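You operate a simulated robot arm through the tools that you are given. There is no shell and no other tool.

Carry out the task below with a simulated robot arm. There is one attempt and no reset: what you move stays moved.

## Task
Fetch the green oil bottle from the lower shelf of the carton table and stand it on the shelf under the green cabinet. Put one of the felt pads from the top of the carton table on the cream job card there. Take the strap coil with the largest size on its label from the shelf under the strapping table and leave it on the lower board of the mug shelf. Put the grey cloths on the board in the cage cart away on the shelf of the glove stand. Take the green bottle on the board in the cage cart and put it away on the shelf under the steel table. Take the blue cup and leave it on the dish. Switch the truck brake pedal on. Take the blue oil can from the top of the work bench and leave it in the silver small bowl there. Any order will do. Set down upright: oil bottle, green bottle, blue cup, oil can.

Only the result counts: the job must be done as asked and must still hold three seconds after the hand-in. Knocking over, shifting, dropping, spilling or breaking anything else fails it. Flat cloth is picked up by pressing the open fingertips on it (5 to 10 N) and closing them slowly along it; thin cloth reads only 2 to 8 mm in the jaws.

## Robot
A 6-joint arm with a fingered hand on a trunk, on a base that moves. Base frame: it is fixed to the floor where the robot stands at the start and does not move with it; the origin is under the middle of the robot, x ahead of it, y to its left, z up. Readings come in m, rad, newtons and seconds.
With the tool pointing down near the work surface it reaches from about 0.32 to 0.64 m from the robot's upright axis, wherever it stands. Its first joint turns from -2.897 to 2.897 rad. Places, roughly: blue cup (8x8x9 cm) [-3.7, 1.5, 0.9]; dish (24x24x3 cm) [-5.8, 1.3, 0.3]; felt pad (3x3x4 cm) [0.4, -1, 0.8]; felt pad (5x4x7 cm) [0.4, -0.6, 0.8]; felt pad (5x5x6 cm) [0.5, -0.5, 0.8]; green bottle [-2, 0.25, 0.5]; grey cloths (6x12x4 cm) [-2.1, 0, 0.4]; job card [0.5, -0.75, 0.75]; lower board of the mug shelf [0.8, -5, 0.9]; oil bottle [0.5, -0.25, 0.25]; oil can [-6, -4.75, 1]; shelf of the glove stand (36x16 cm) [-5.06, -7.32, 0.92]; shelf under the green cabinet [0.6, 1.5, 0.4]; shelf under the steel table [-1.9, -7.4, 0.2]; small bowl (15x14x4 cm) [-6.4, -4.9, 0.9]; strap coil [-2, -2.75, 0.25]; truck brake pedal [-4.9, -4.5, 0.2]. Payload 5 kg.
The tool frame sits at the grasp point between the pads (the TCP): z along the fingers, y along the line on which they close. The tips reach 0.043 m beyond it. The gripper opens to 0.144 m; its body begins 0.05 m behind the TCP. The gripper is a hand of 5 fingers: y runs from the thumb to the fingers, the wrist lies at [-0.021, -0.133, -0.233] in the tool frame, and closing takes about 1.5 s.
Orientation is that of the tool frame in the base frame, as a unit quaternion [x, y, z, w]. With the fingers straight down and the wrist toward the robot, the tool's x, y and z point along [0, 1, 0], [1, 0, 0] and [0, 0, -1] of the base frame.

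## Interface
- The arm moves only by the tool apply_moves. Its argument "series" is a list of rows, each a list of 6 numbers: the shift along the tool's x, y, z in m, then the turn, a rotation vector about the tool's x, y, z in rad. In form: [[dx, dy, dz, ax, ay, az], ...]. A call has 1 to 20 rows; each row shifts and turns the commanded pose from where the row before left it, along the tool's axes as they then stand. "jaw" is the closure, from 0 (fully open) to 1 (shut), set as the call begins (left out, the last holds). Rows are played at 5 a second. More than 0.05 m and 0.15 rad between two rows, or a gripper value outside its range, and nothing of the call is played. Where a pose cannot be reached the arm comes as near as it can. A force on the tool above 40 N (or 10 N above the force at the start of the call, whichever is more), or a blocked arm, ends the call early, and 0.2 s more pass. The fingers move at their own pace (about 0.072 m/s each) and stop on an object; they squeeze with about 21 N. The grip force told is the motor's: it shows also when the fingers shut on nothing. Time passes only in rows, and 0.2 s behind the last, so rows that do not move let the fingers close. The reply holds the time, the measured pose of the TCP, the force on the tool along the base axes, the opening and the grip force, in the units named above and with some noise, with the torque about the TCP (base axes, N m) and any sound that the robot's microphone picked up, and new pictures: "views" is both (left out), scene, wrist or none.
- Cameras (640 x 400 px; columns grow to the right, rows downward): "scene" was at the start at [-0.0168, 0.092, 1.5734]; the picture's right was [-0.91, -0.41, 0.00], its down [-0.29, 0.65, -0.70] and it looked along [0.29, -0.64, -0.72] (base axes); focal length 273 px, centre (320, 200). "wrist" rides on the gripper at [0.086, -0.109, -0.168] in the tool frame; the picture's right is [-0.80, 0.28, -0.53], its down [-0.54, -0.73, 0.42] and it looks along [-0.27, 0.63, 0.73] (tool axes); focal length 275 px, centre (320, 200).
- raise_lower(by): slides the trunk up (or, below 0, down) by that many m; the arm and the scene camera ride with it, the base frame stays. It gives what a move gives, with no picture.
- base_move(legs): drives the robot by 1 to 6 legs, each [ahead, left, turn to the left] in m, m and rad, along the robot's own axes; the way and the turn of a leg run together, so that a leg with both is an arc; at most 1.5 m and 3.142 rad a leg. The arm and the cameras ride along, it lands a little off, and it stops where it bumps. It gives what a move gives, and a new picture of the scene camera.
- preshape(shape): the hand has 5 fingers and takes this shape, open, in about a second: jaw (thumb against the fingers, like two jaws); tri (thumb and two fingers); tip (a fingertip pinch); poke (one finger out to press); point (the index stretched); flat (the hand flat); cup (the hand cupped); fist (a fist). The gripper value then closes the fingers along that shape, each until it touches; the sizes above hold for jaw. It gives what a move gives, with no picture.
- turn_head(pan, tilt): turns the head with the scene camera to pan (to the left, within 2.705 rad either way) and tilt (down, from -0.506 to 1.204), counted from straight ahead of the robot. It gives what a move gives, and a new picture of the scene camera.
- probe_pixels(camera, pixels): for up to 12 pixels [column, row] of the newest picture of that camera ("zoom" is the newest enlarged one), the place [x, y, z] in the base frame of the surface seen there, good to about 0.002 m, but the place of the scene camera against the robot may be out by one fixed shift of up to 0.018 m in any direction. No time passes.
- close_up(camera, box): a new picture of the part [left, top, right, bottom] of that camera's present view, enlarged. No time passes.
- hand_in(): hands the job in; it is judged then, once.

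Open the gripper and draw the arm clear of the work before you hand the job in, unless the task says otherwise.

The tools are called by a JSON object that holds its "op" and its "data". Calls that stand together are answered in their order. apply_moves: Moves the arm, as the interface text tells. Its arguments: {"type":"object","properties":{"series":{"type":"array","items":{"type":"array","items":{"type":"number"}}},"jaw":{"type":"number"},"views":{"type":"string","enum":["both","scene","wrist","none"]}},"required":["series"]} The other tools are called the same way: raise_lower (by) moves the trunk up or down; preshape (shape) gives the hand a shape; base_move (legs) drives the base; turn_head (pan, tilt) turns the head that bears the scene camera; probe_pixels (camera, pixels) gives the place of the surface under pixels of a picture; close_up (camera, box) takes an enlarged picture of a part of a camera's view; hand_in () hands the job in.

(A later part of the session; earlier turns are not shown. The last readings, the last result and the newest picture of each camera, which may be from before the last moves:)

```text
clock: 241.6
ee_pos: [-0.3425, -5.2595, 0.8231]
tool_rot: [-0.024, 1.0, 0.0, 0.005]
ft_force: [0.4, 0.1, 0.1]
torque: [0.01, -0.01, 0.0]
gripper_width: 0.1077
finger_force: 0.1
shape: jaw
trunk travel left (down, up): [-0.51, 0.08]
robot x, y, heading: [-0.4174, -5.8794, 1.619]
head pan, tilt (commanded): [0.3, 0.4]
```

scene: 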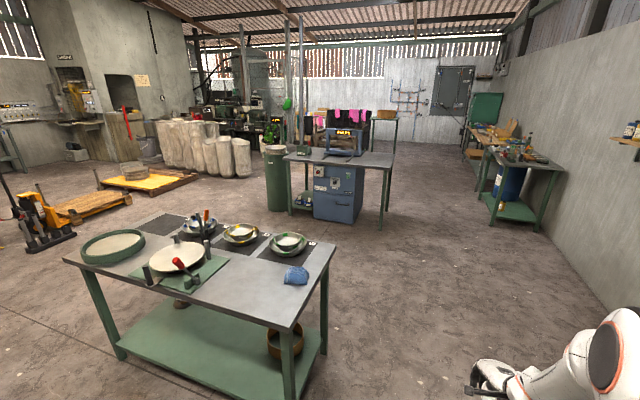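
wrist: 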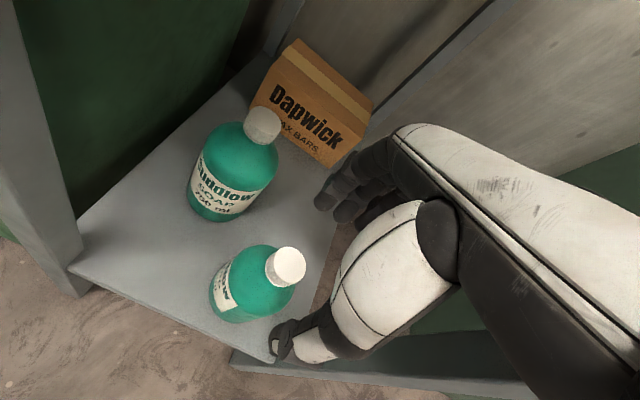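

Clear lane ahead. Driving north to y≈−3.85, then strafing west to x≈−1.8.

{"op": "base_move", "data": {"legs": [[0, 0, -0.05], [1.5, 0, 0], [0.53, 0, 0], [0, 1.4, 0]]}}

{"op": "turn_head", "data": {"pan": 0.1, "tilt": 0.6}}

```text
clock: 258.6
ee_pos: [-1.7184, -3.2482, 0.823]
tool_rot: [-0.004, 1.0, 0.0, 0.005]
ft_force: [0.1, 0.3, -0.4]
torque: [-0.02, 0.02, -0.03]
gripper_width: 0.1074
finger_force: 0.0
shape: jaw
trunk travel left (down, up): [-0.51, 0.08]
robot x, y, heading: [-1.8135, -3.8644, 1.577]
head pan, tilt (commanded): [0.3, 0.4]
```

scene: 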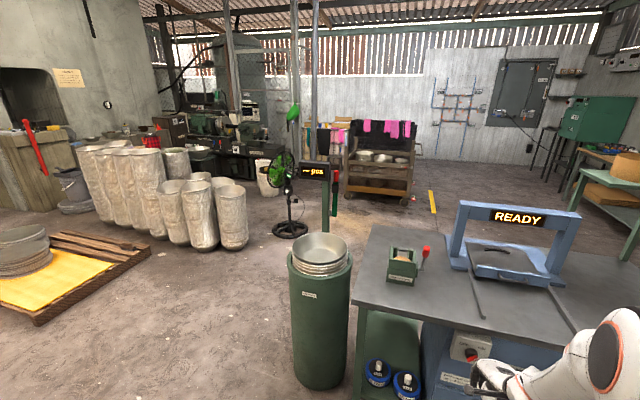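

```text
clock: 259.3
ee_pos: [-1.719, -3.2482, 0.8224]
tool_rot: [-0.003, 1.0, 0.0, 0.006]
ft_force: [-0.2, 0.1, -0.1]
torque: [0.0, 0.0, -0.01]
gripper_width: 0.1075
finger_force: 0.0
shape: jaw
trunk travel left (down, up): [-0.51, 0.08]
robot x, y, heading: [-1.8263, -3.8654, 1.579]
head pan, tilt (commanded): [0.099, 0.6]
```

scene: 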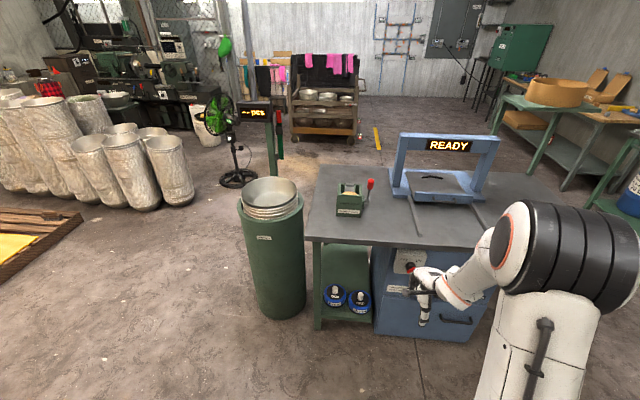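

I'll enlarge the coils at (335,297) and (359,301) to read labels, and probe table and coil coordinates.

{"op": "close_up", "data": {"camera": "scene", "box": [305, 240, 385, 330]}}

{"op": "probe_pixels", "data": {"camera": "scene", "pixels": [[335, 290], [359, 295], [333, 303], [358, 308], [345, 275], [318, 320], [345, 313], [375, 242], [315, 240], [385, 290], [330, 270], [345, 262]]}}

```text
4.44 times, centred on (345, 285) of scene
```

zoom: 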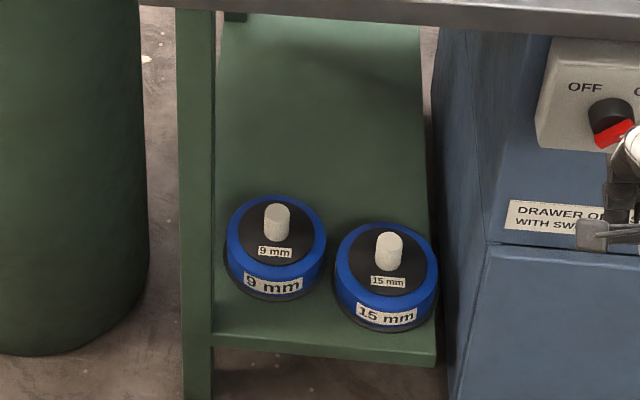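

```text
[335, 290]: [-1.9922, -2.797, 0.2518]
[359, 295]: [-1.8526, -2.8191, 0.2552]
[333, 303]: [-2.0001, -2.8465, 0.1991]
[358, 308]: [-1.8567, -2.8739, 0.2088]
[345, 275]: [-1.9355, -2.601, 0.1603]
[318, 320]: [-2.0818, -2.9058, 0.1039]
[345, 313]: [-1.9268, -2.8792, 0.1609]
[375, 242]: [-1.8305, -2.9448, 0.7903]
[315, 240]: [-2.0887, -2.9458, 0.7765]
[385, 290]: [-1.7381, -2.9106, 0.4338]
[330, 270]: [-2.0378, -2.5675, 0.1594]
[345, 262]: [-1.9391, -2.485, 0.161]
```

The coils read "9 mm" and "15 mm"; the 15 mm one (peg at ≈(−1.85,−2.82), top z≈0.26) is the larger. Before choosing the grasp, I'll look at the mug shelf's board spacing.

{"op": "turn_head", "data": {"pan": -1.98, "tilt": 0.2}}

{"op": "close_up", "data": {"camera": "scene", "box": [200, 120, 440, 280]}}

```text
clock: 261.3
ee_pos: [-1.7189, -3.2484, 0.8231]
tool_rot: [-0.004, 1.0, -0.001, 0.006]
ft_force: [0.8, 0.4, 0.5]
torque: [0.02, 0.02, 0.01]
gripper_width: 0.1078
finger_force: 0.1
shape: jaw
trunk travel left (down, up): [-0.51, 0.08]
robot x, y, heading: [-1.823, -3.8628, 1.571]
head pan, tilt (commanded): [-1.979, 0.201]
```

scene: 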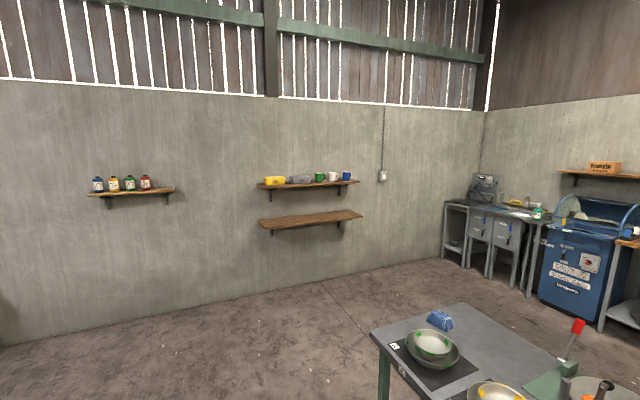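

```text
2.50 times, centred on (320, 200) of scene
```

zoom: 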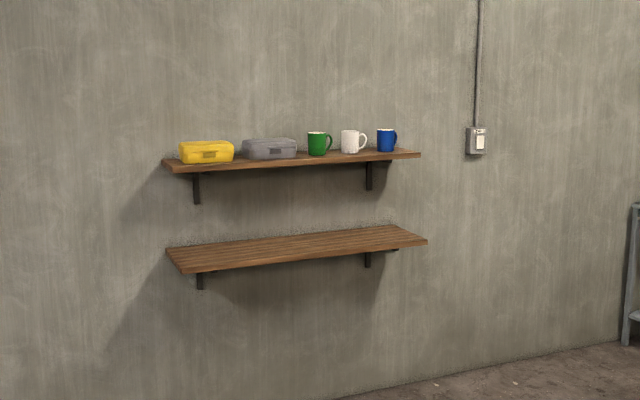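

The lower board is visibly deeper. I'll probe both boards' edges.

{"op": "probe_pixels", "data": {"camera": "zoom", "pixels": [[185, 272], [425, 240], [300, 256], [300, 240], [170, 248], [390, 226], [172, 172], [418, 157], [300, 162], [320, 145], [300, 246], [220, 265]]}}

```text
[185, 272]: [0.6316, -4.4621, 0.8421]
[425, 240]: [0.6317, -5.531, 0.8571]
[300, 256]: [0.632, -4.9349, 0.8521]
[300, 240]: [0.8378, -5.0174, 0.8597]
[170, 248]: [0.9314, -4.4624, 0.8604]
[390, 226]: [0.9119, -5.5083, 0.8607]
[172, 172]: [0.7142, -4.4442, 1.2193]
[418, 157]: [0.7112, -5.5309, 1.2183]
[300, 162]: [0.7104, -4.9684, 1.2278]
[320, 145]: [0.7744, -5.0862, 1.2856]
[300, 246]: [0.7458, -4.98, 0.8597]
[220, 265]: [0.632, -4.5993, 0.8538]
```

Lower board: z=0.86, front x=0.63; upper board front x=0.71, underside ≈1.20 — so a tool-down carry by the peg will work for both. I'll lower the trunk here and line up with the 15 mm coil.

{"op": "raise_lower", "data": {"by": -0.4}}

{"op": "base_move", "data": {"legs": [[0.15, 0.12, 0]]}}

{"op": "turn_head", "data": {"pan": 0.1, "tilt": 0.6}}

{"op": "apply_moves", "data": {"series": [[0, 0, 0, 0, 0, 0]], "jaw": 0.3, "views": "wrist"}}

```text
clock: 265.2
ee_pos: [-1.7192, -3.2494, 0.4235]
tool_rot: [-0.003, 1.0, 0.0, 0.006]
ft_force: [0.1, 0.7, -0.9]
torque: [-0.01, 0.01, -0.01]
gripper_width: 0.1075
finger_force: 0.1
shape: jaw
trunk travel left (down, up): [-0.11, 0.48]
robot x, y, heading: [-1.821, -3.8646, 1.573]
head pan, tilt (commanded): [-1.979, 0.201]
```

```text
clock: 266.7
ee_pos: [-1.8434, -3.0954, 0.4229]
tool_rot: [-0.005, 1.0, 0.0, 0.006]
ft_force: [-0.8, 0.5, 0.3]
torque: [-0.02, -0.01, -0.01]
gripper_width: 0.1079
finger_force: 0.1
shape: jaw
trunk travel left (down, up): [-0.11, 0.48]
robot x, y, heading: [-1.9465, -3.7102, 1.577]
head pan, tilt (commanded): [-1.979, 0.201]
```

scene: 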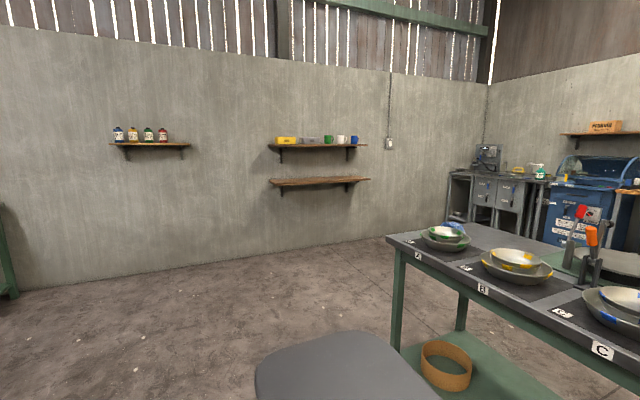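

```text
clock: 268.7
ee_pos: [-1.8433, -3.0956, 0.4215]
tool_rot: [-0.005, 1.0, 0.0, 0.005]
ft_force: [0.6, 0.4, -0.2]
torque: [0.03, -0.02, 0.02]
gripper_width: 0.1077
finger_force: 0.0
shape: jaw
trunk travel left (down, up): [-0.11, 0.48]
robot x, y, heading: [-1.9437, -3.7116, 1.578]
head pan, tilt (commanded): [0.099, 0.6]
```

scene: 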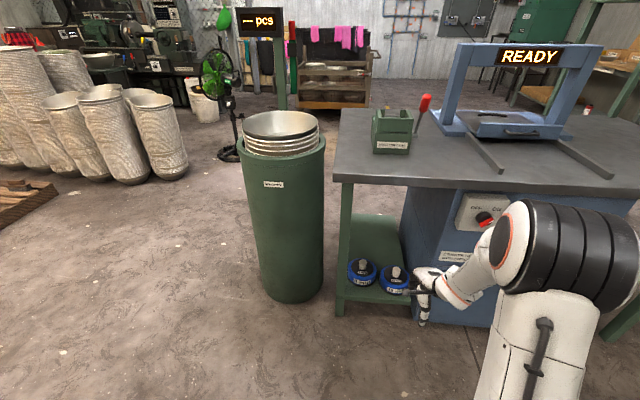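

```text
clock: 269.1
ee_pos: [-1.8433, -3.0967, 0.4232]
tool_rot: [-0.004, 1.0, 0.0, 0.005]
ft_force: [0.3, -0.3, -0.3]
torque: [-0.04, 0.01, 0.02]
gripper_width: 0.1011
finger_force: 0.1
shape: jaw
trunk travel left (down, up): [-0.11, 0.48]
robot x, y, heading: [-1.9441, -3.713, 1.581]
head pan, tilt (commanded): [0.099, 0.6]
```

wrist: 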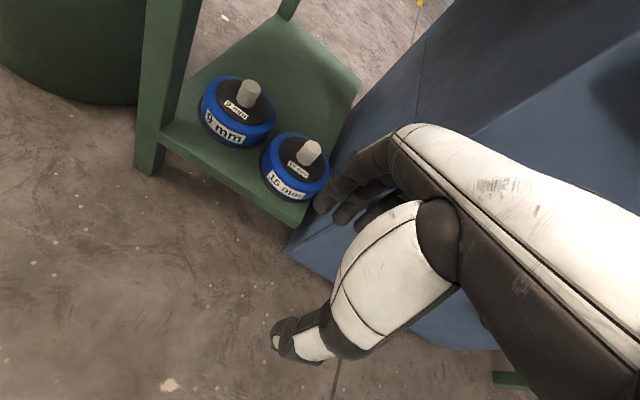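

The wrist camera sees both coils with pegs; the 15 mm peg at (309,152). I'll probe it and the cabinet side.

{"op": "close_up", "data": {"camera": "wrist", "box": [190, 60, 350, 210]}}

{"op": "probe_pixels", "data": {"camera": "wrist", "pixels": [[311, 146], [308, 158], [300, 143], [285, 160], [322, 170], [268, 165], [290, 192], [325, 185], [299, 133], [350, 150], [290, 215], [270, 145]]}}

```text
2.67 times, centred on (270, 135) of wrist
```

zoom: 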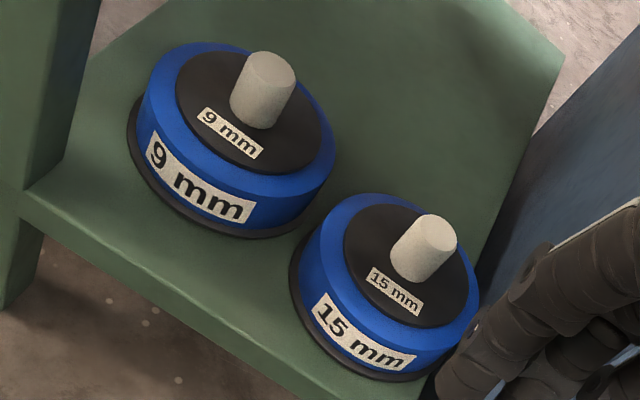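

```text
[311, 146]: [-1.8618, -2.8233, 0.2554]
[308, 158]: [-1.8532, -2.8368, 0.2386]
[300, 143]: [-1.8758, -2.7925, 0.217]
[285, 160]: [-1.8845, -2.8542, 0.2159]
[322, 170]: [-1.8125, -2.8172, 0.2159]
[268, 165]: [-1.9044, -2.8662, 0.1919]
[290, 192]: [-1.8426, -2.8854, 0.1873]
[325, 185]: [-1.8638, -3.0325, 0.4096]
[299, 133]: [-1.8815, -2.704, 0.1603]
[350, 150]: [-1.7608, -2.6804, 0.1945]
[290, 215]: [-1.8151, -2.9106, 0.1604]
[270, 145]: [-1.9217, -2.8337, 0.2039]
```

I'll probe the peg's top centre and edges in the enlarged view.

{"op": "probe_pixels", "data": {"camera": "zoom", "pixels": [[433, 228], [422, 222], [445, 235], [438, 220], [430, 240], [405, 265], [395, 215], [350, 255], [455, 300], [400, 320], [480, 300], [300, 250]]}}

```text
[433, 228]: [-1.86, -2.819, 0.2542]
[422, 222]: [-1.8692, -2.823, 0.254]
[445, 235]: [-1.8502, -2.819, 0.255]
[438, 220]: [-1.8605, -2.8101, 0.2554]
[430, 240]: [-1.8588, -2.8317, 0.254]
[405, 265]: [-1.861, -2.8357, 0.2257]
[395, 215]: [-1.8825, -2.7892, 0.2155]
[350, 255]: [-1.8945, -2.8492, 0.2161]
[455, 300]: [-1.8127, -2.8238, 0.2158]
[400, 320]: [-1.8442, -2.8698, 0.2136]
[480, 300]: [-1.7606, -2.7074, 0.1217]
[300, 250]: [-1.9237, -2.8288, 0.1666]
```

Peg axis (−1.860,−2.8205), top 0.2545, radius ≈0.012. Driving ahead 0.27 m and left 1.7 cm at this height (tips ≈0.38, under the 0.78 table top).

{"op": "base_move", "data": {"legs": [[0.272, 0.018, -0.006]]}}

{"op": "apply_moves", "data": {"series": [[0, 0, 0, 0, 0, 0]], "views": "wrist"}}

```text
clock: 271.1
ee_pos: [-1.8616, -2.8219, 0.4232]
tool_rot: [-0.004, 1.0, 0.0, 0.005]
ft_force: [-0.7, 1.1, -0.7]
torque: [0.0, -0.05, 0.0]
gripper_width: 0.1015
finger_force: 0.0
shape: jaw
trunk travel left (down, up): [-0.11, 0.48]
robot x, y, heading: [-1.9616, -3.4392, 1.574]
head pan, tilt (commanded): [0.099, 0.6]
```

scene: 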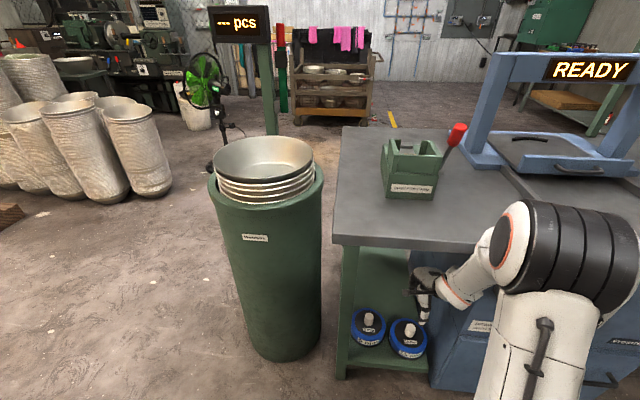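

```text
clock: 271.5
ee_pos: [-1.8614, -2.8224, 0.4222]
tool_rot: [-0.003, 1.0, 0.0, 0.005]
ft_force: [0.6, -0.6, 0.2]
torque: [0.03, -0.04, 0.02]
gripper_width: 0.1011
finger_force: 0.0
shape: jaw
trunk travel left (down, up): [-0.11, 0.48]
robot x, y, heading: [-1.9658, -3.4371, 1.576]
head pan, tilt (commanded): [0.099, 0.6]
```

wrist: 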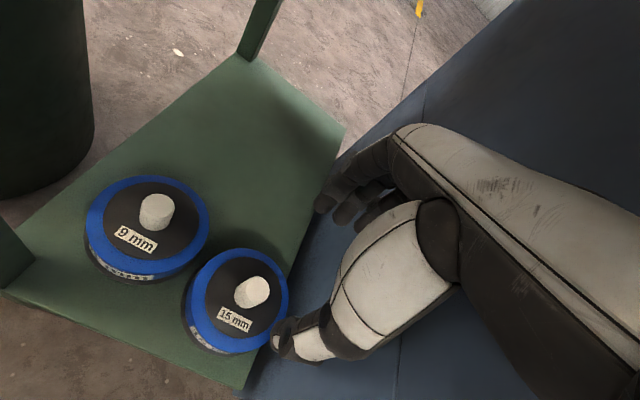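

Aligned over the peg. Lowering the trunk 0.11 m (tips to ≈0.27).

{"op": "raise_lower", "data": {"by": -0.11}}

{"op": "apply_moves", "data": {"series": [[0, 0, 0.015, 0, 0, 0], [0, 0, 0.015, 0, 0, 0], [0, 0.001, 0.014, 0, 0, 0], [0, 0, 0, 0, 0, 0]], "views": "wrist"}}

```text
clock: 272.9
ee_pos: [-1.8606, -2.8208, 0.3122]
tool_rot: [-0.003, 1.0, 0.001, 0.005]
ft_force: [-0.6, -0.6, -0.4]
torque: [0.04, 0.03, 0.03]
gripper_width: 0.1011
finger_force: 0.0
shape: jaw
trunk travel left (down, up): [0.0, 0.59]
robot x, y, heading: [-1.9593, -3.4387, 1.576]
head pan, tilt (commanded): [0.099, 0.6]
```

```text
clock: 273.9
ee_pos: [-1.8589, -2.8192, 0.2677]
tool_rot: [-0.003, 1.0, 0.001, 0.005]
ft_force: [0.2, -0.6, -0.4]
torque: [-0.03, -0.02, -0.04]
gripper_width: 0.1014
finger_force: 0.1
shape: jaw
trunk travel left (down, up): [0.0, 0.59]
robot x, y, heading: [-1.9632, -3.4391, 1.573]
head pan, tilt (commanded): [0.099, 0.6]
```

wrist: 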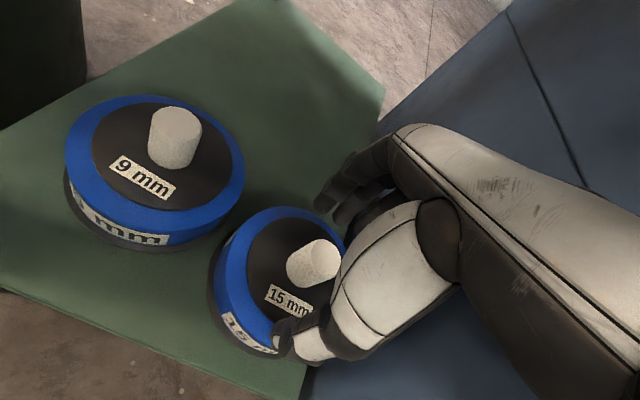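

The peg sits between thumb and fingers at (313,262). Closing.

{"op": "apply_moves", "data": {"series": [[0, 0, 0.002, 0, 0, 0], [0, 0, 0, 0, 0, 0], [0, 0, 0, 0, 0, 0], [0, 0, 0, 0, 0, 0], [0, 0, 0, 0, 0, 0], [0, 0, 0, 0, 0, 0], [0, 0, 0, 0, 0, 0], [0, 0, 0, 0, 0, 0]], "jaw": 1.0, "views": "wrist"}}

```text
clock: 275.7
ee_pos: [-1.8595, -2.8198, 0.2662]
tool_rot: [-0.003, 1.0, 0.0, 0.005]
ft_force: [0.6, 0.4, 0.7]
torque: [0.06, 0.03, 0.02]
gripper_width: 0.0245
finger_force: 21.0
shape: jaw
trunk travel left (down, up): [0.0, 0.59]
robot x, y, heading: [-1.962, -3.4343, 1.576]
head pan, tilt (commanded): [0.099, 0.6]
```

wrist: 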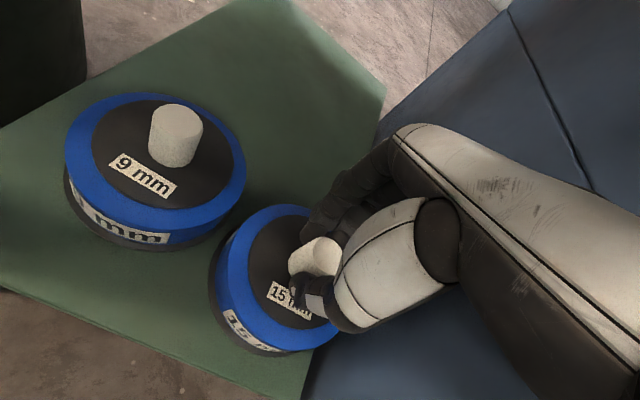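

Gripped the peg (24.5 mm, 21 N). Lift with the trunk 6 cm and check that the coil comes along.

{"op": "raise_lower", "data": {"by": 0.06}}

{"op": "apply_moves", "data": {"series": [[0, 0, 0, 0, 0, 0]], "views": "wrist"}}

```text
clock: 276.7
ee_pos: [-1.8598, -2.8198, 0.326]
tool_rot: [-0.002, 1.0, -0.002, 0.005]
ft_force: [-0.5, -0.5, -5.4]
torque: [-0.02, 0.0, 0.0]
gripper_width: 0.0246
finger_force: 20.7
shape: jaw
trunk travel left (down, up): [-0.06, 0.53]
robot x, y, heading: [-1.9644, -3.4394, 1.576]
head pan, tilt (commanded): [0.099, 0.6]
```

```text
clock: 277.1
ee_pos: [-1.8579, -2.8197, 0.3252]
tool_rot: [-0.003, 1.0, -0.001, 0.005]
ft_force: [-0.9, -0.7, -5.9]
torque: [-0.01, 0.03, 0.02]
gripper_width: 0.0242
finger_force: 20.6
shape: jaw
trunk travel left (down, up): [-0.06, 0.53]
robot x, y, heading: [-1.9638, -3.4353, 1.57]
head pan, tilt (commanded): [0.099, 0.6]
```

wrist: 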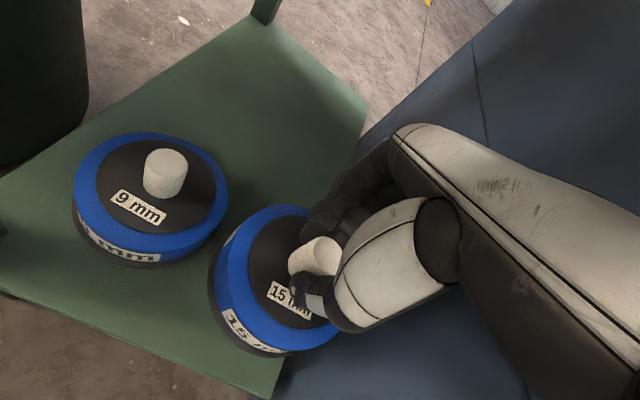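

The coil is up (≈5.7 N). I'll back out 0.5 m, raise the trunk, then go east.

{"op": "base_move", "data": {"legs": [[-0.5, 0, 0]]}}

{"op": "raise_lower", "data": {"by": 0.4}}

{"op": "base_move", "data": {"legs": [[0, -1.5, 0], [0, 0, -1.571]]}}

```text
clock: 280.1
ee_pos: [-1.8578, -3.3302, 0.3254]
tool_rot: [-0.003, 1.0, -0.001, 0.006]
ft_force: [-0.4, 0.2, -6.2]
torque: [-0.02, 0.05, -0.02]
gripper_width: 0.0246
finger_force: 20.7
shape: jaw
trunk travel left (down, up): [-0.06, 0.53]
robot x, y, heading: [-1.9637, -3.95, 1.577]
head pan, tilt (commanded): [0.099, 0.6]
```

scene: 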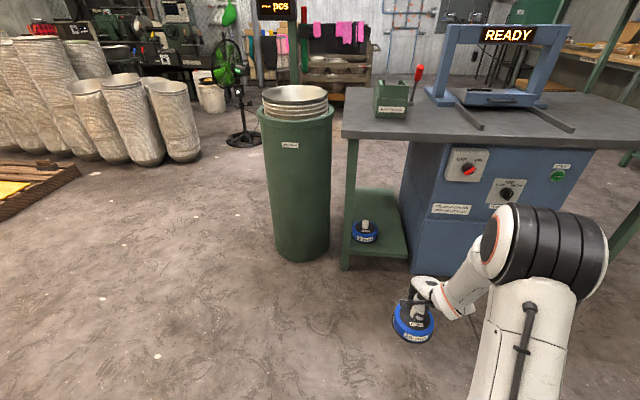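

```text
clock: 283.9
ee_pos: [-1.858, -3.3296, 0.7253]
tool_rot: [-0.004, 1.0, -0.001, 0.005]
ft_force: [0.0, 0.5, -6.0]
torque: [0.02, 0.06, 0.03]
gripper_width: 0.0243
finger_force: 21.2
shape: jaw
trunk travel left (down, up): [-0.46, 0.13]
robot x, y, heading: [-1.9611, -3.9509, 1.576]
head pan, tilt (commanded): [0.099, 0.6]
```

```text
clock: 295.0
ee_pos: [0.1481, -4.0442, 0.7254]
tool_rot: [0.699, 0.715, -0.004, 0.003]
ft_force: [0.0, -0.2, -5.4]
torque: [0.0, 0.0, 0.03]
gripper_width: 0.0243
finger_force: 21.0
shape: jaw
trunk travel left (down, up): [-0.46, 0.13]
robot x, y, heading: [-0.474, -3.9533, 0.019]
head pan, tilt (commanded): [0.099, 0.6]
```

scene: 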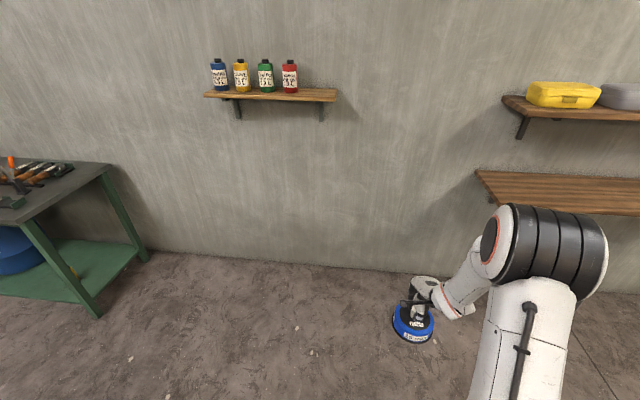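

Now facing the wall; the mug shelf is to the right (480–640). I'll raise fully, strafe right 0.95 m, and lift the arm 0.16 m.

{"op": "raise_lower", "data": {"by": 0.13}}

{"op": "base_move", "data": {"legs": [[0, -0.95, -0.019]]}}

{"op": "apply_moves", "data": {"series": [[0, 0, -0.04, 0, 0, 0], [0, 0, -0.04, 0, 0, 0], [0, 0, -0.04, 0, 0, 0], [0, 0, -0.04, 0, 0, 0]], "views": "both"}}

```text
clock: 296.6
ee_pos: [0.1459, -4.0441, 0.8558]
tool_rot: [0.699, 0.715, -0.004, 0.003]
ft_force: [0.2, 0.5, -5.2]
torque: [0.04, 0.01, 0.01]
gripper_width: 0.0244
finger_force: 21.1
shape: jaw
trunk travel left (down, up): [-0.59, 0.0]
robot x, y, heading: [-0.4724, -3.9513, 0.023]
head pan, tilt (commanded): [0.099, 0.6]
```

```text
clock: 301.5
ee_pos: [0.164, -4.9881, 0.8561]
tool_rot: [0.701, 0.714, -0.004, 0.003]
ft_force: [0.4, -0.7, -5.5]
torque: [0.01, -0.02, 0.01]
gripper_width: 0.0242
finger_force: 21.4
shape: jaw
trunk travel left (down, up): [-0.59, 0.0]
robot x, y, heading: [-0.4566, -4.8887, 0.021]
head pan, tilt (commanded): [0.099, 0.6]
```

scene: 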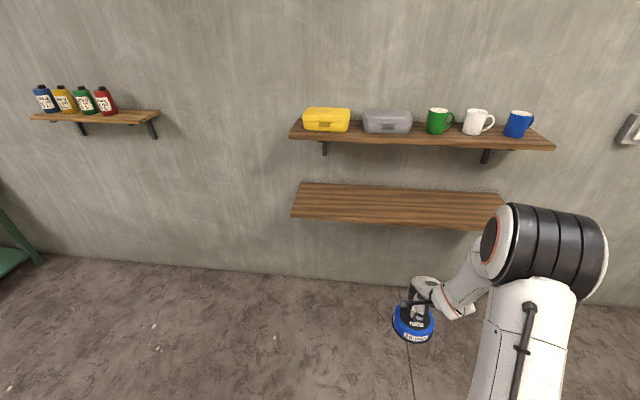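

```text
clock: 302.5
ee_pos: [0.1639, -4.9868, 1.0155]
tool_rot: [0.701, 0.713, -0.003, 0.002]
ft_force: [-2.1, -1.2, -7.5]
torque: [-0.07, -0.08, -0.01]
gripper_width: 0.0242
finger_force: 20.8
shape: jaw
trunk travel left (down, up): [-0.59, 0.0]
robot x, y, heading: [-0.4535, -4.8916, 0.017]
head pan, tilt (commanded): [0.099, 0.6]
```

scene: 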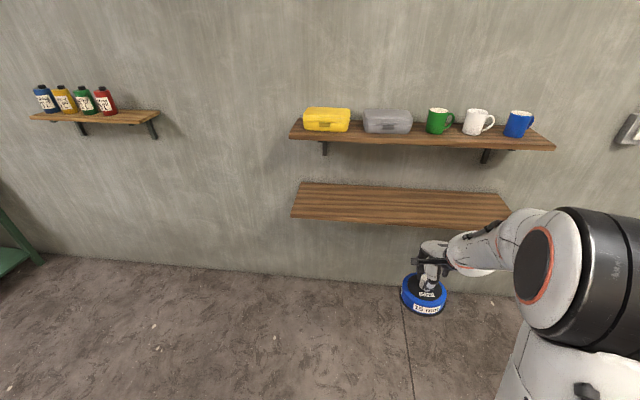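
wrist: 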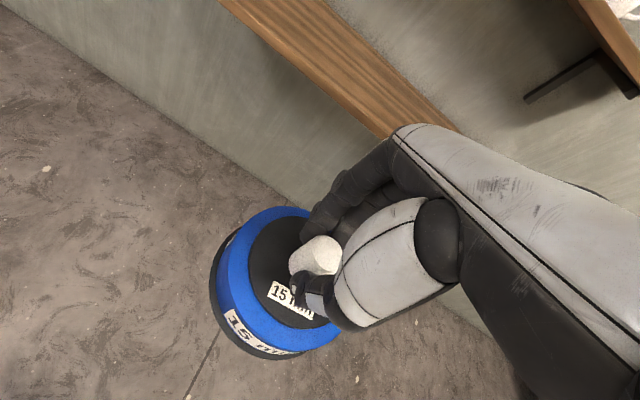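

Coil bottom is ≈0.91, board at 0.86. Driving forward 0.4 m, then checking with the wrist camera.

{"op": "base_move", "data": {"legs": [[0.4, 0, -0.017]]}}

{"op": "apply_moves", "data": {"series": [[0, 0, 0.012, 0, 0, 0]], "views": "both"}}

```text
clock: 305.0
ee_pos: [0.5548, -4.9942, 1.0149]
tool_rot: [0.707, 0.708, -0.004, 0.002]
ft_force: [0.5, 0.1, -5.0]
torque: [0.03, 0.04, -0.01]
gripper_width: 0.0241
finger_force: 20.9
shape: jaw
trunk travel left (down, up): [-0.59, 0.0]
robot x, y, heading: [-0.0673, -4.8892, 0.002]
head pan, tilt (commanded): [0.099, 0.6]
```

scene: 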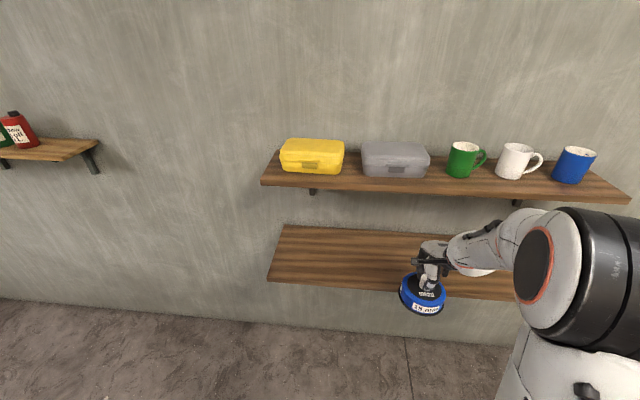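

```text
clock: 305.4
ee_pos: [0.5547, -4.9925, 1.0029]
tool_rot: [0.706, 0.708, -0.004, 0.003]
ft_force: [-0.1, -0.6, -5.0]
torque: [0.01, 0.03, 0.01]
gripper_width: 0.0242
finger_force: 20.8
shape: jaw
trunk travel left (down, up): [-0.59, 0.0]
robot x, y, heading: [-0.0682, -4.889, 0.004]
head pan, tilt (commanded): [0.099, 0.6]
```

scene: 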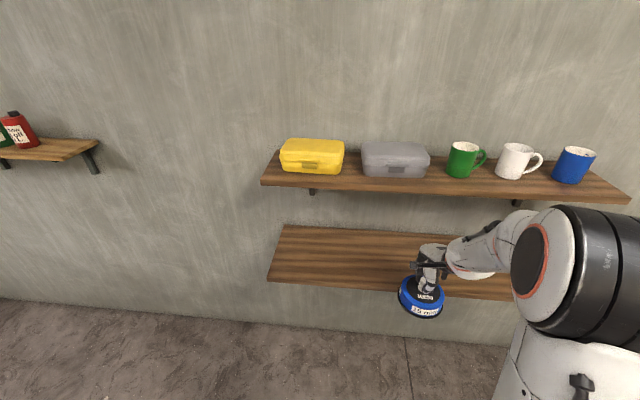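
wrist: 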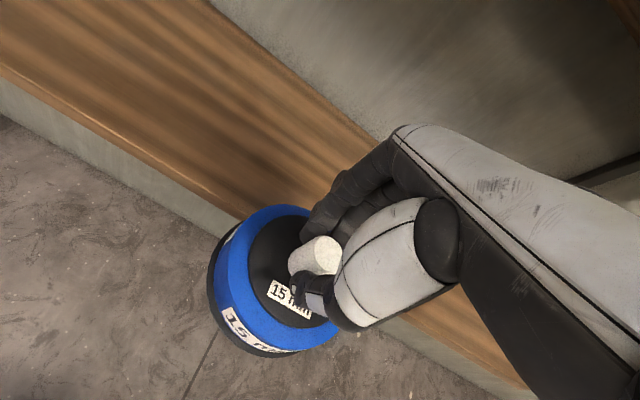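

I'll probe the board's front edge and surface, plus the upper board, from the wrist camera.

{"op": "probe_pixels", "data": {"camera": "wrist", "pixels": [[150, 120], [120, 140], [250, 150], [300, 180], [200, 60], [620, 20], [520, 375], [100, 90]]}}

```text
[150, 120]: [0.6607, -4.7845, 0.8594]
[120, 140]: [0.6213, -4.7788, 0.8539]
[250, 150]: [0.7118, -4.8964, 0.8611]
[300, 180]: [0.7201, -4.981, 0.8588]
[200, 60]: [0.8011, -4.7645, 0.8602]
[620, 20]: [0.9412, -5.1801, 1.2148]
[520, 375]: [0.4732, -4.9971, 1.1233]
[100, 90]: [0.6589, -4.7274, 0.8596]
```

Board front edge x≈0.622, z=0.86. Driving forward another 0.15 m so the coil centre is ≈8 cm inside.

{"op": "base_move", "data": {"legs": [[0.15, 0, -0.003]]}}

{"op": "apply_moves", "data": {"series": [[0, 0, 0.015, 0, 0, 0], [0, 0, 0.012, 0, 0, 0], [0, 0, 0, 0, 0, 0]], "views": "both"}}

```text
clock: 306.8
ee_pos: [0.7044, -4.9921, 1.0035]
tool_rot: [0.705, 0.709, -0.004, 0.002]
ft_force: [0.6, -0.1, -5.9]
torque: [0.01, 0.03, 0.03]
gripper_width: 0.024
finger_force: 21.4
shape: jaw
trunk travel left (down, up): [-0.59, 0.0]
robot x, y, heading: [0.0867, -4.8875, 0.006]
head pan, tilt (commanded): [0.099, 0.6]
```

scene: 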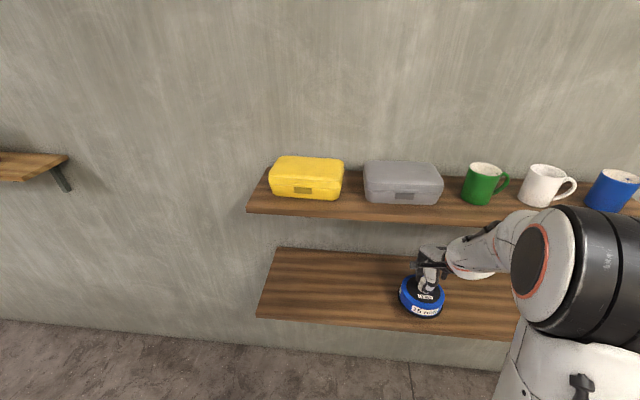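

```text
clock: 307.6
ee_pos: [0.7044, -4.9919, 0.9753]
tool_rot: [0.705, 0.709, -0.004, 0.002]
ft_force: [0.1, -0.7, -5.3]
torque: [-0.01, -0.02, -0.01]
gripper_width: 0.0239
finger_force: 21.0
shape: jaw
trunk travel left (down, up): [-0.59, 0.0]
robot x, y, heading: [0.0852, -4.8888, 0.002]
head pan, tilt (commanded): [0.099, 0.6]
```

scene: 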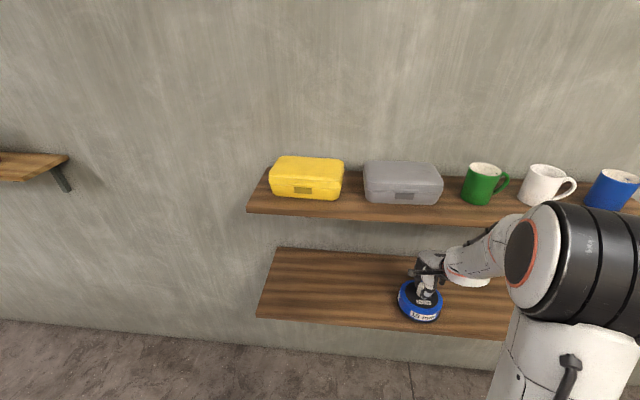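
wrist: 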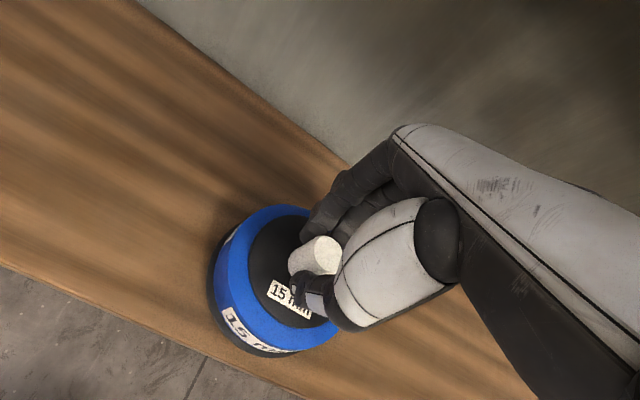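

Coil bottom ≈0.869, fully over the board. Lowering in small steps to touch.

{"op": "apply_moves", "data": {"series": [[0, 0, 0.004, 0, 0, 0], [0, 0, 0.003, 0, 0, 0], [0, 0, 0.002, 0, 0, 0], [0, 0, 0, 0, 0, 0]], "views": "none"}}

```text
clock: 308.6
ee_pos: [0.7046, -4.9909, 0.9668]
tool_rot: [0.705, 0.709, -0.003, 0.003]
ft_force: [-0.9, -0.2, -2.1]
torque: [0.02, -0.15, 0.01]
gripper_width: 0.0241
finger_force: 21.0
shape: jaw
trunk travel left (down, up): [-0.59, 0.0]
robot x, y, heading: [0.0842, -4.8892, 0.005]
head pan, tilt (commanded): [0.099, 0.6]
```

Partly supported (−2.1 N). One more small step, then release.

{"op": "apply_moves", "data": {"series": [[0, 0, 0.001, 0, 0, 0], [0, 0, 0.001, 0, 0, 0], [0, 0, 0, 0, 0, 0]], "views": "none"}}

{"op": "apply_moves", "data": {"series": [[0, 0, 0, 0, 0, 0], [0, 0, 0, 0, 0, 0], [0, 0, 0, 0, 0, 0], [0, 0, 0, 0, 0, 0], [0, 0, 0, 0, 0, 0]], "jaw": 0.3, "views": "wrist"}}

```text
clock: 309.4
ee_pos: [0.7059, -4.991, 0.9658]
tool_rot: [0.705, 0.709, -0.003, 0.004]
ft_force: [0.2, 0.2, 15.8]
torque: [0.02, -0.11, -0.02]
gripper_width: 0.0249
finger_force: 20.9
shape: jaw
trunk travel left (down, up): [-0.59, 0.0]
robot x, y, heading: [0.0859, -4.8877, 0.006]
head pan, tilt (commanded): [0.099, 0.6]
```

```text
clock: 310.6
ee_pos: [0.705, -4.9913, 0.9624]
tool_rot: [0.705, 0.709, -0.005, 0.003]
ft_force: [0.3, 1.5, 0.3]
torque: [0.04, -0.02, 0.02]
gripper_width: 0.1008
finger_force: 0.1
shape: jaw
trunk travel left (down, up): [-0.59, 0.0]
robot x, y, heading: [0.0848, -4.8862, 0.004]
head pan, tilt (commanded): [0.099, 0.6]
```

wrist: 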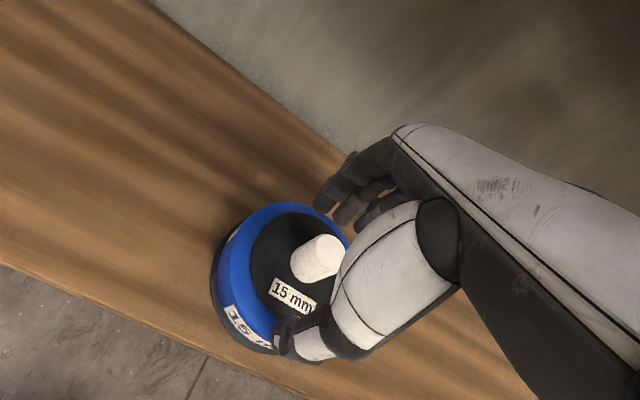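

Released. Raise 5.5 cm so the fingertips clear the peg (top ≈0.955), then back off.

{"op": "apply_moves", "data": {"series": [[0, 0, -0.02, 0, 0, 0], [0, 0, -0.02, 0, 0, 0], [0, 0, -0.016, 0, 0, 0]], "views": "wrist"}}

{"op": "base_move", "data": {"legs": [[-0.6, 0, 0]]}}

```text
clock: 311.4
ee_pos: [0.7038, -4.9915, 1.0208]
tool_rot: [0.705, 0.709, -0.004, 0.003]
ft_force: [0.5, -0.1, 1.0]
torque: [0.03, 0.0, 0.0]
gripper_width: 0.1007
finger_force: 0.1
shape: jaw
trunk travel left (down, up): [-0.59, 0.0]
robot x, y, heading: [0.0848, -4.8881, -0.001]
head pan, tilt (commanded): [0.099, 0.6]
```

wrist: 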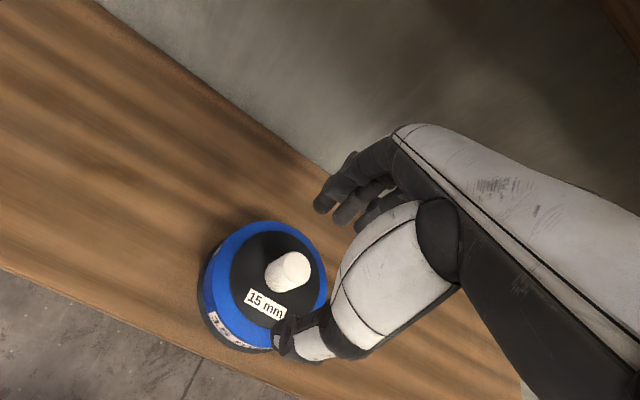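

```text
clock: 314.8
ee_pos: [0.0832, -4.9944, 1.0218]
tool_rot: [0.706, 0.708, -0.003, 0.002]
ft_force: [0.4, -0.2, -0.1]
torque: [-0.01, -0.03, 0.0]
gripper_width: 0.1006
finger_force: 0.1
shape: jaw
trunk travel left (down, up): [-0.59, 0.0]
robot x, y, heading: [-0.5331, -4.8883, -0.002]
head pan, tilt (commanded): [0.099, 0.6]
```

scene: 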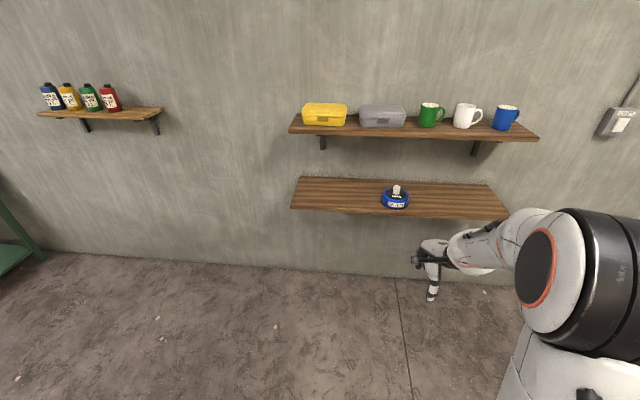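

The 15 mm coil rests on the lower board at (395,197). Next the grey cloths in the cage cart: drive back north along the corridor, facing +y, then turn to −x.

{"op": "base_move", "data": {"legs": [[0.25, 0, 0], [0, 0, 1.571], [1.5, 0, 0], [1.5, 0, 0], [1.5, 0, 0]]}}

```text
clock: 341.7
ee_pos: [-0.1822, 0.2502, 1.021]
tool_rot: [0.014, 1.0, -0.001, 0.004]
ft_force: [-0.1, -0.3, -0.1]
torque: [-0.02, 0.0, 0.02]
gripper_width: 0.1008
finger_force: 0.0
shape: jaw
trunk travel left (down, up): [-0.59, 0.0]
robot x, y, heading: [-0.3074, -0.3668, 1.542]
head pan, tilt (commanded): [0.099, 0.6]
```

scene: 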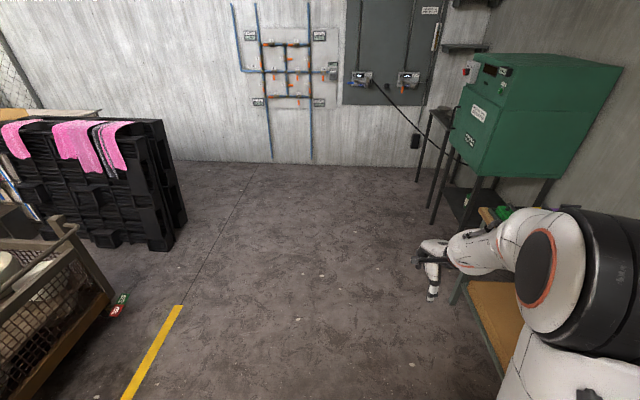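

Now turn left to face the cart and approach to x≈−1.06.

{"op": "base_move", "data": {"legs": [[0, 0, 1.6], [0.75, -0.297, 0]]}}

{"op": "turn_head", "data": {"pan": 0.2, "tilt": 0.9}}

```text
clock: 350.0
ee_pos: [-1.6751, 0.0859, 1.0201]
tool_rot: [-0.695, 0.719, 0.003, 0.004]
ft_force: [0.1, 0.1, -0.3]
torque: [0.03, -0.01, -0.02]
gripper_width: 0.1006
finger_force: 0.0
shape: jaw
trunk travel left (down, up): [-0.59, 0.0]
robot x, y, heading: [-1.0638, -0.043, 3.101]
head pan, tilt (commanded): [0.099, 0.6]
```

scene: 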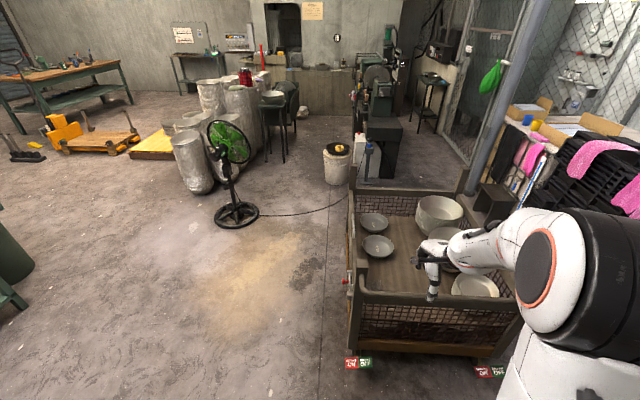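

```text
clock: 350.8
ee_pos: [-1.6749, 0.0854, 1.0202]
tool_rot: [-0.694, 0.72, 0.002, 0.004]
ft_force: [-0.7, -0.1, -0.3]
torque: [0.02, -0.01, 0.0]
gripper_width: 0.1006
finger_force: 0.1
shape: jaw
trunk travel left (down, up): [-0.59, 0.0]
robot x, y, heading: [-1.0603, -0.0425, 3.108]
head pan, tilt (commanded): [0.201, 0.901]
```

scene: 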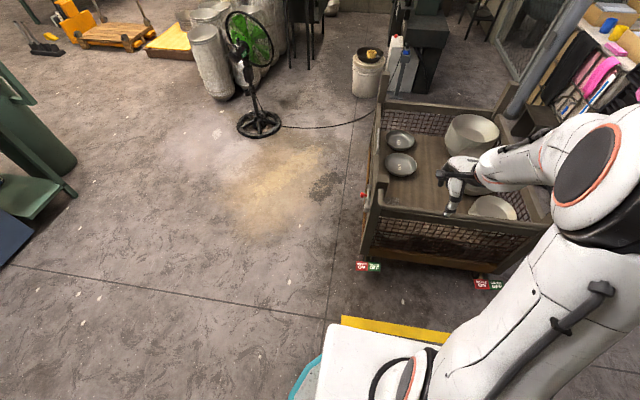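

Heading needs +0.036. I'll square up and drive ahead 0.4 m (hand at z≈1.02, above the posts at 0.81).

{"op": "base_move", "data": {"legs": [[0, 0, 0.036], [0.39, 0.028, 0]]}}

{"op": "apply_moves", "data": {"series": [[0, 0, 0, 0, 0, 0]], "views": "wrist"}}

```text
clock: 353.6
ee_pos: [-2.0667, 0.046, 1.0204]
tool_rot: [-0.702, 0.712, 0.002, 0.005]
ft_force: [0.4, 0.3, -0.5]
torque: [0.0, -0.01, 0.01]
gripper_width: 0.1006
finger_force: 0.1
shape: jaw
trunk travel left (down, up): [-0.59, 0.0]
robot x, y, heading: [-1.4522, -0.0702, 3.123]
head pan, tilt (commanded): [0.201, 0.901]
```

scene: 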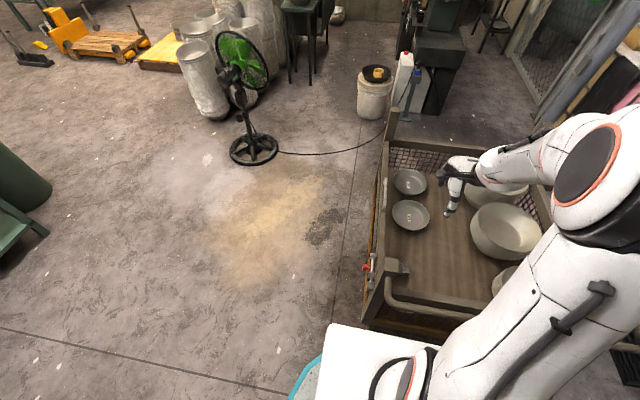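

```text
clock: 354.0
ee_pos: [-2.0669, 0.0467, 1.0217]
tool_rot: [-0.702, 0.712, 0.003, 0.004]
ft_force: [-0.6, 0.3, 0.4]
torque: [-0.01, 0.03, 0.03]
gripper_width: 0.1005
finger_force: 0.2
shape: jaw
trunk travel left (down, up): [-0.59, 0.0]
robot x, y, heading: [-1.4489, -0.0652, 3.127]
head pan, tilt (commanded): [0.201, 0.901]
```

wrist: 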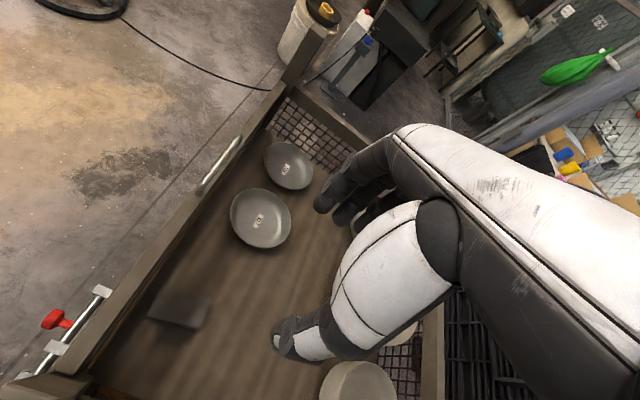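

The cloth stack is at (178,310). I'll zoom and probe its corners and the side rail.

{"op": "close_up", "data": {"camera": "wrist", "box": [100, 260, 260, 360]}}

{"op": "probe_pixels", "data": {"camera": "wrist", "pixels": [[165, 290], [208, 305], [195, 327], [152, 315], [180, 305], [130, 295], [110, 330], [150, 275], [120, 310], [230, 150], [380, 385]]}}

```text
4.00 times, centred on (180, 310) of wrist
```

zoom: 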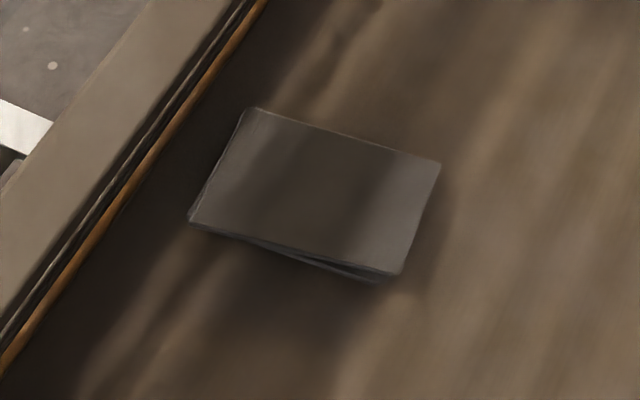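

```text
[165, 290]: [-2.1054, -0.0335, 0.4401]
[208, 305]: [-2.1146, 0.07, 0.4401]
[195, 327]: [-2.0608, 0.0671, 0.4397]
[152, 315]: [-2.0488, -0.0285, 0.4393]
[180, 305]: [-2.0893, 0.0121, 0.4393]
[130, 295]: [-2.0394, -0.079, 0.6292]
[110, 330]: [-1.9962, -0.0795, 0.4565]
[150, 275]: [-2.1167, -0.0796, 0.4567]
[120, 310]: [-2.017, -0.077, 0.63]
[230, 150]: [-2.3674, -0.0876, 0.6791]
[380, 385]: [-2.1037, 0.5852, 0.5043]
```

The stack centre is (−2.083,0.019), 6×10 cm; side rail inner face y≈−0.077. I'll align the hand, open fully, and lower 0.4 m.

{"op": "apply_moves", "data": {"series": [[0.018, 0.016, 0, 0, 0, 0], [0, 0, 0, 0, 0, 0]], "jaw": 0.0, "views": "none"}}

{"op": "raise_lower", "data": {"by": -0.4}}

{"op": "apply_moves", "data": {"series": [[0, 0, 0, 0, 0, 0]], "views": "both"}}

```text
clock: 354.6
ee_pos: [-2.0831, 0.0291, 1.0202]
tool_rot: [-0.702, 0.712, 0.002, 0.004]
ft_force: [-0.7, 0.1, -1.5]
torque: [0.0, -0.03, 0.02]
gripper_width: 0.1436
finger_force: 0.1
shape: jaw
trunk travel left (down, up): [-0.59, 0.0]
robot x, y, heading: [-1.4513, -0.071, 3.128]
head pan, tilt (commanded): [0.201, 0.901]
```

```text
clock: 358.4
ee_pos: [-2.0841, 0.0293, 0.6207]
tool_rot: [-0.702, 0.712, 0.002, 0.004]
ft_force: [-0.3, 0.2, -0.8]
torque: [0.02, 0.01, 0.04]
gripper_width: 0.1437
finger_force: 0.1
shape: jaw
trunk travel left (down, up): [-0.19, 0.4]
robot x, y, heading: [-1.4524, -0.0703, 3.125]
head pan, tilt (commanded): [0.201, 0.901]
```

```text
clock: 358.8
ee_pos: [-2.0846, 0.0289, 0.6214]
tool_rot: [-0.702, 0.712, 0.003, 0.004]
ft_force: [0.7, -0.5, -0.7]
torque: [0.04, -0.05, -0.03]
gripper_width: 0.1437
finger_force: 0.1
shape: jaw
trunk travel left (down, up): [-0.19, 0.4]
robot x, y, heading: [-1.4498, -0.0681, 3.124]
head pan, tilt (commanded): [0.201, 0.901]
```

scene: 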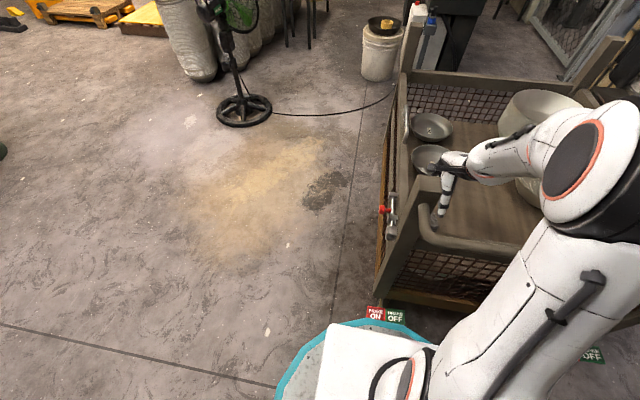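
wrist: 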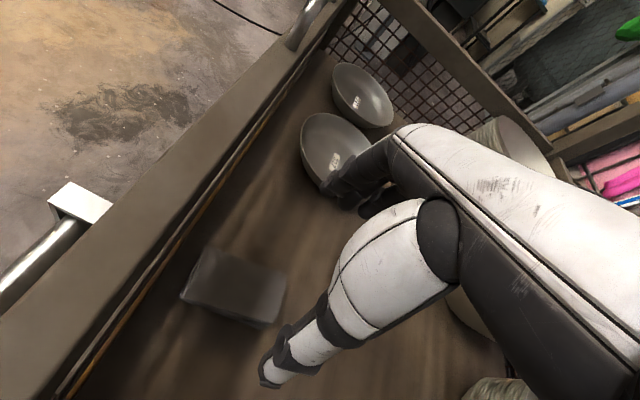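

Before going lower I'll check where the forearm and elbow are relative to the corner post (top z≈0.81).

{"op": "probe_pixels", "data": {"camera": "scene", "pixels": [[540, 145], [570, 165], [590, 140], [500, 160], [480, 180], [452, 165], [435, 200], [428, 180], [440, 215], [470, 245], [560, 230], [530, 190]]}}

```text
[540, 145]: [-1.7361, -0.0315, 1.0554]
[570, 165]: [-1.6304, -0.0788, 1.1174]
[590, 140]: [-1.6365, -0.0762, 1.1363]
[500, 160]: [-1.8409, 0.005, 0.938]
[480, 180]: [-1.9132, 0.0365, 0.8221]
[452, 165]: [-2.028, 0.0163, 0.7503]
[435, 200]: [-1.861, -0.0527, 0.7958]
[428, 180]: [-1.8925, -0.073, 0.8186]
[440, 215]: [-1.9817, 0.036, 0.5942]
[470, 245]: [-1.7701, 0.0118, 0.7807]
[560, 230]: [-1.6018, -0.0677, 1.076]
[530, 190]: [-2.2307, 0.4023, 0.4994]
```

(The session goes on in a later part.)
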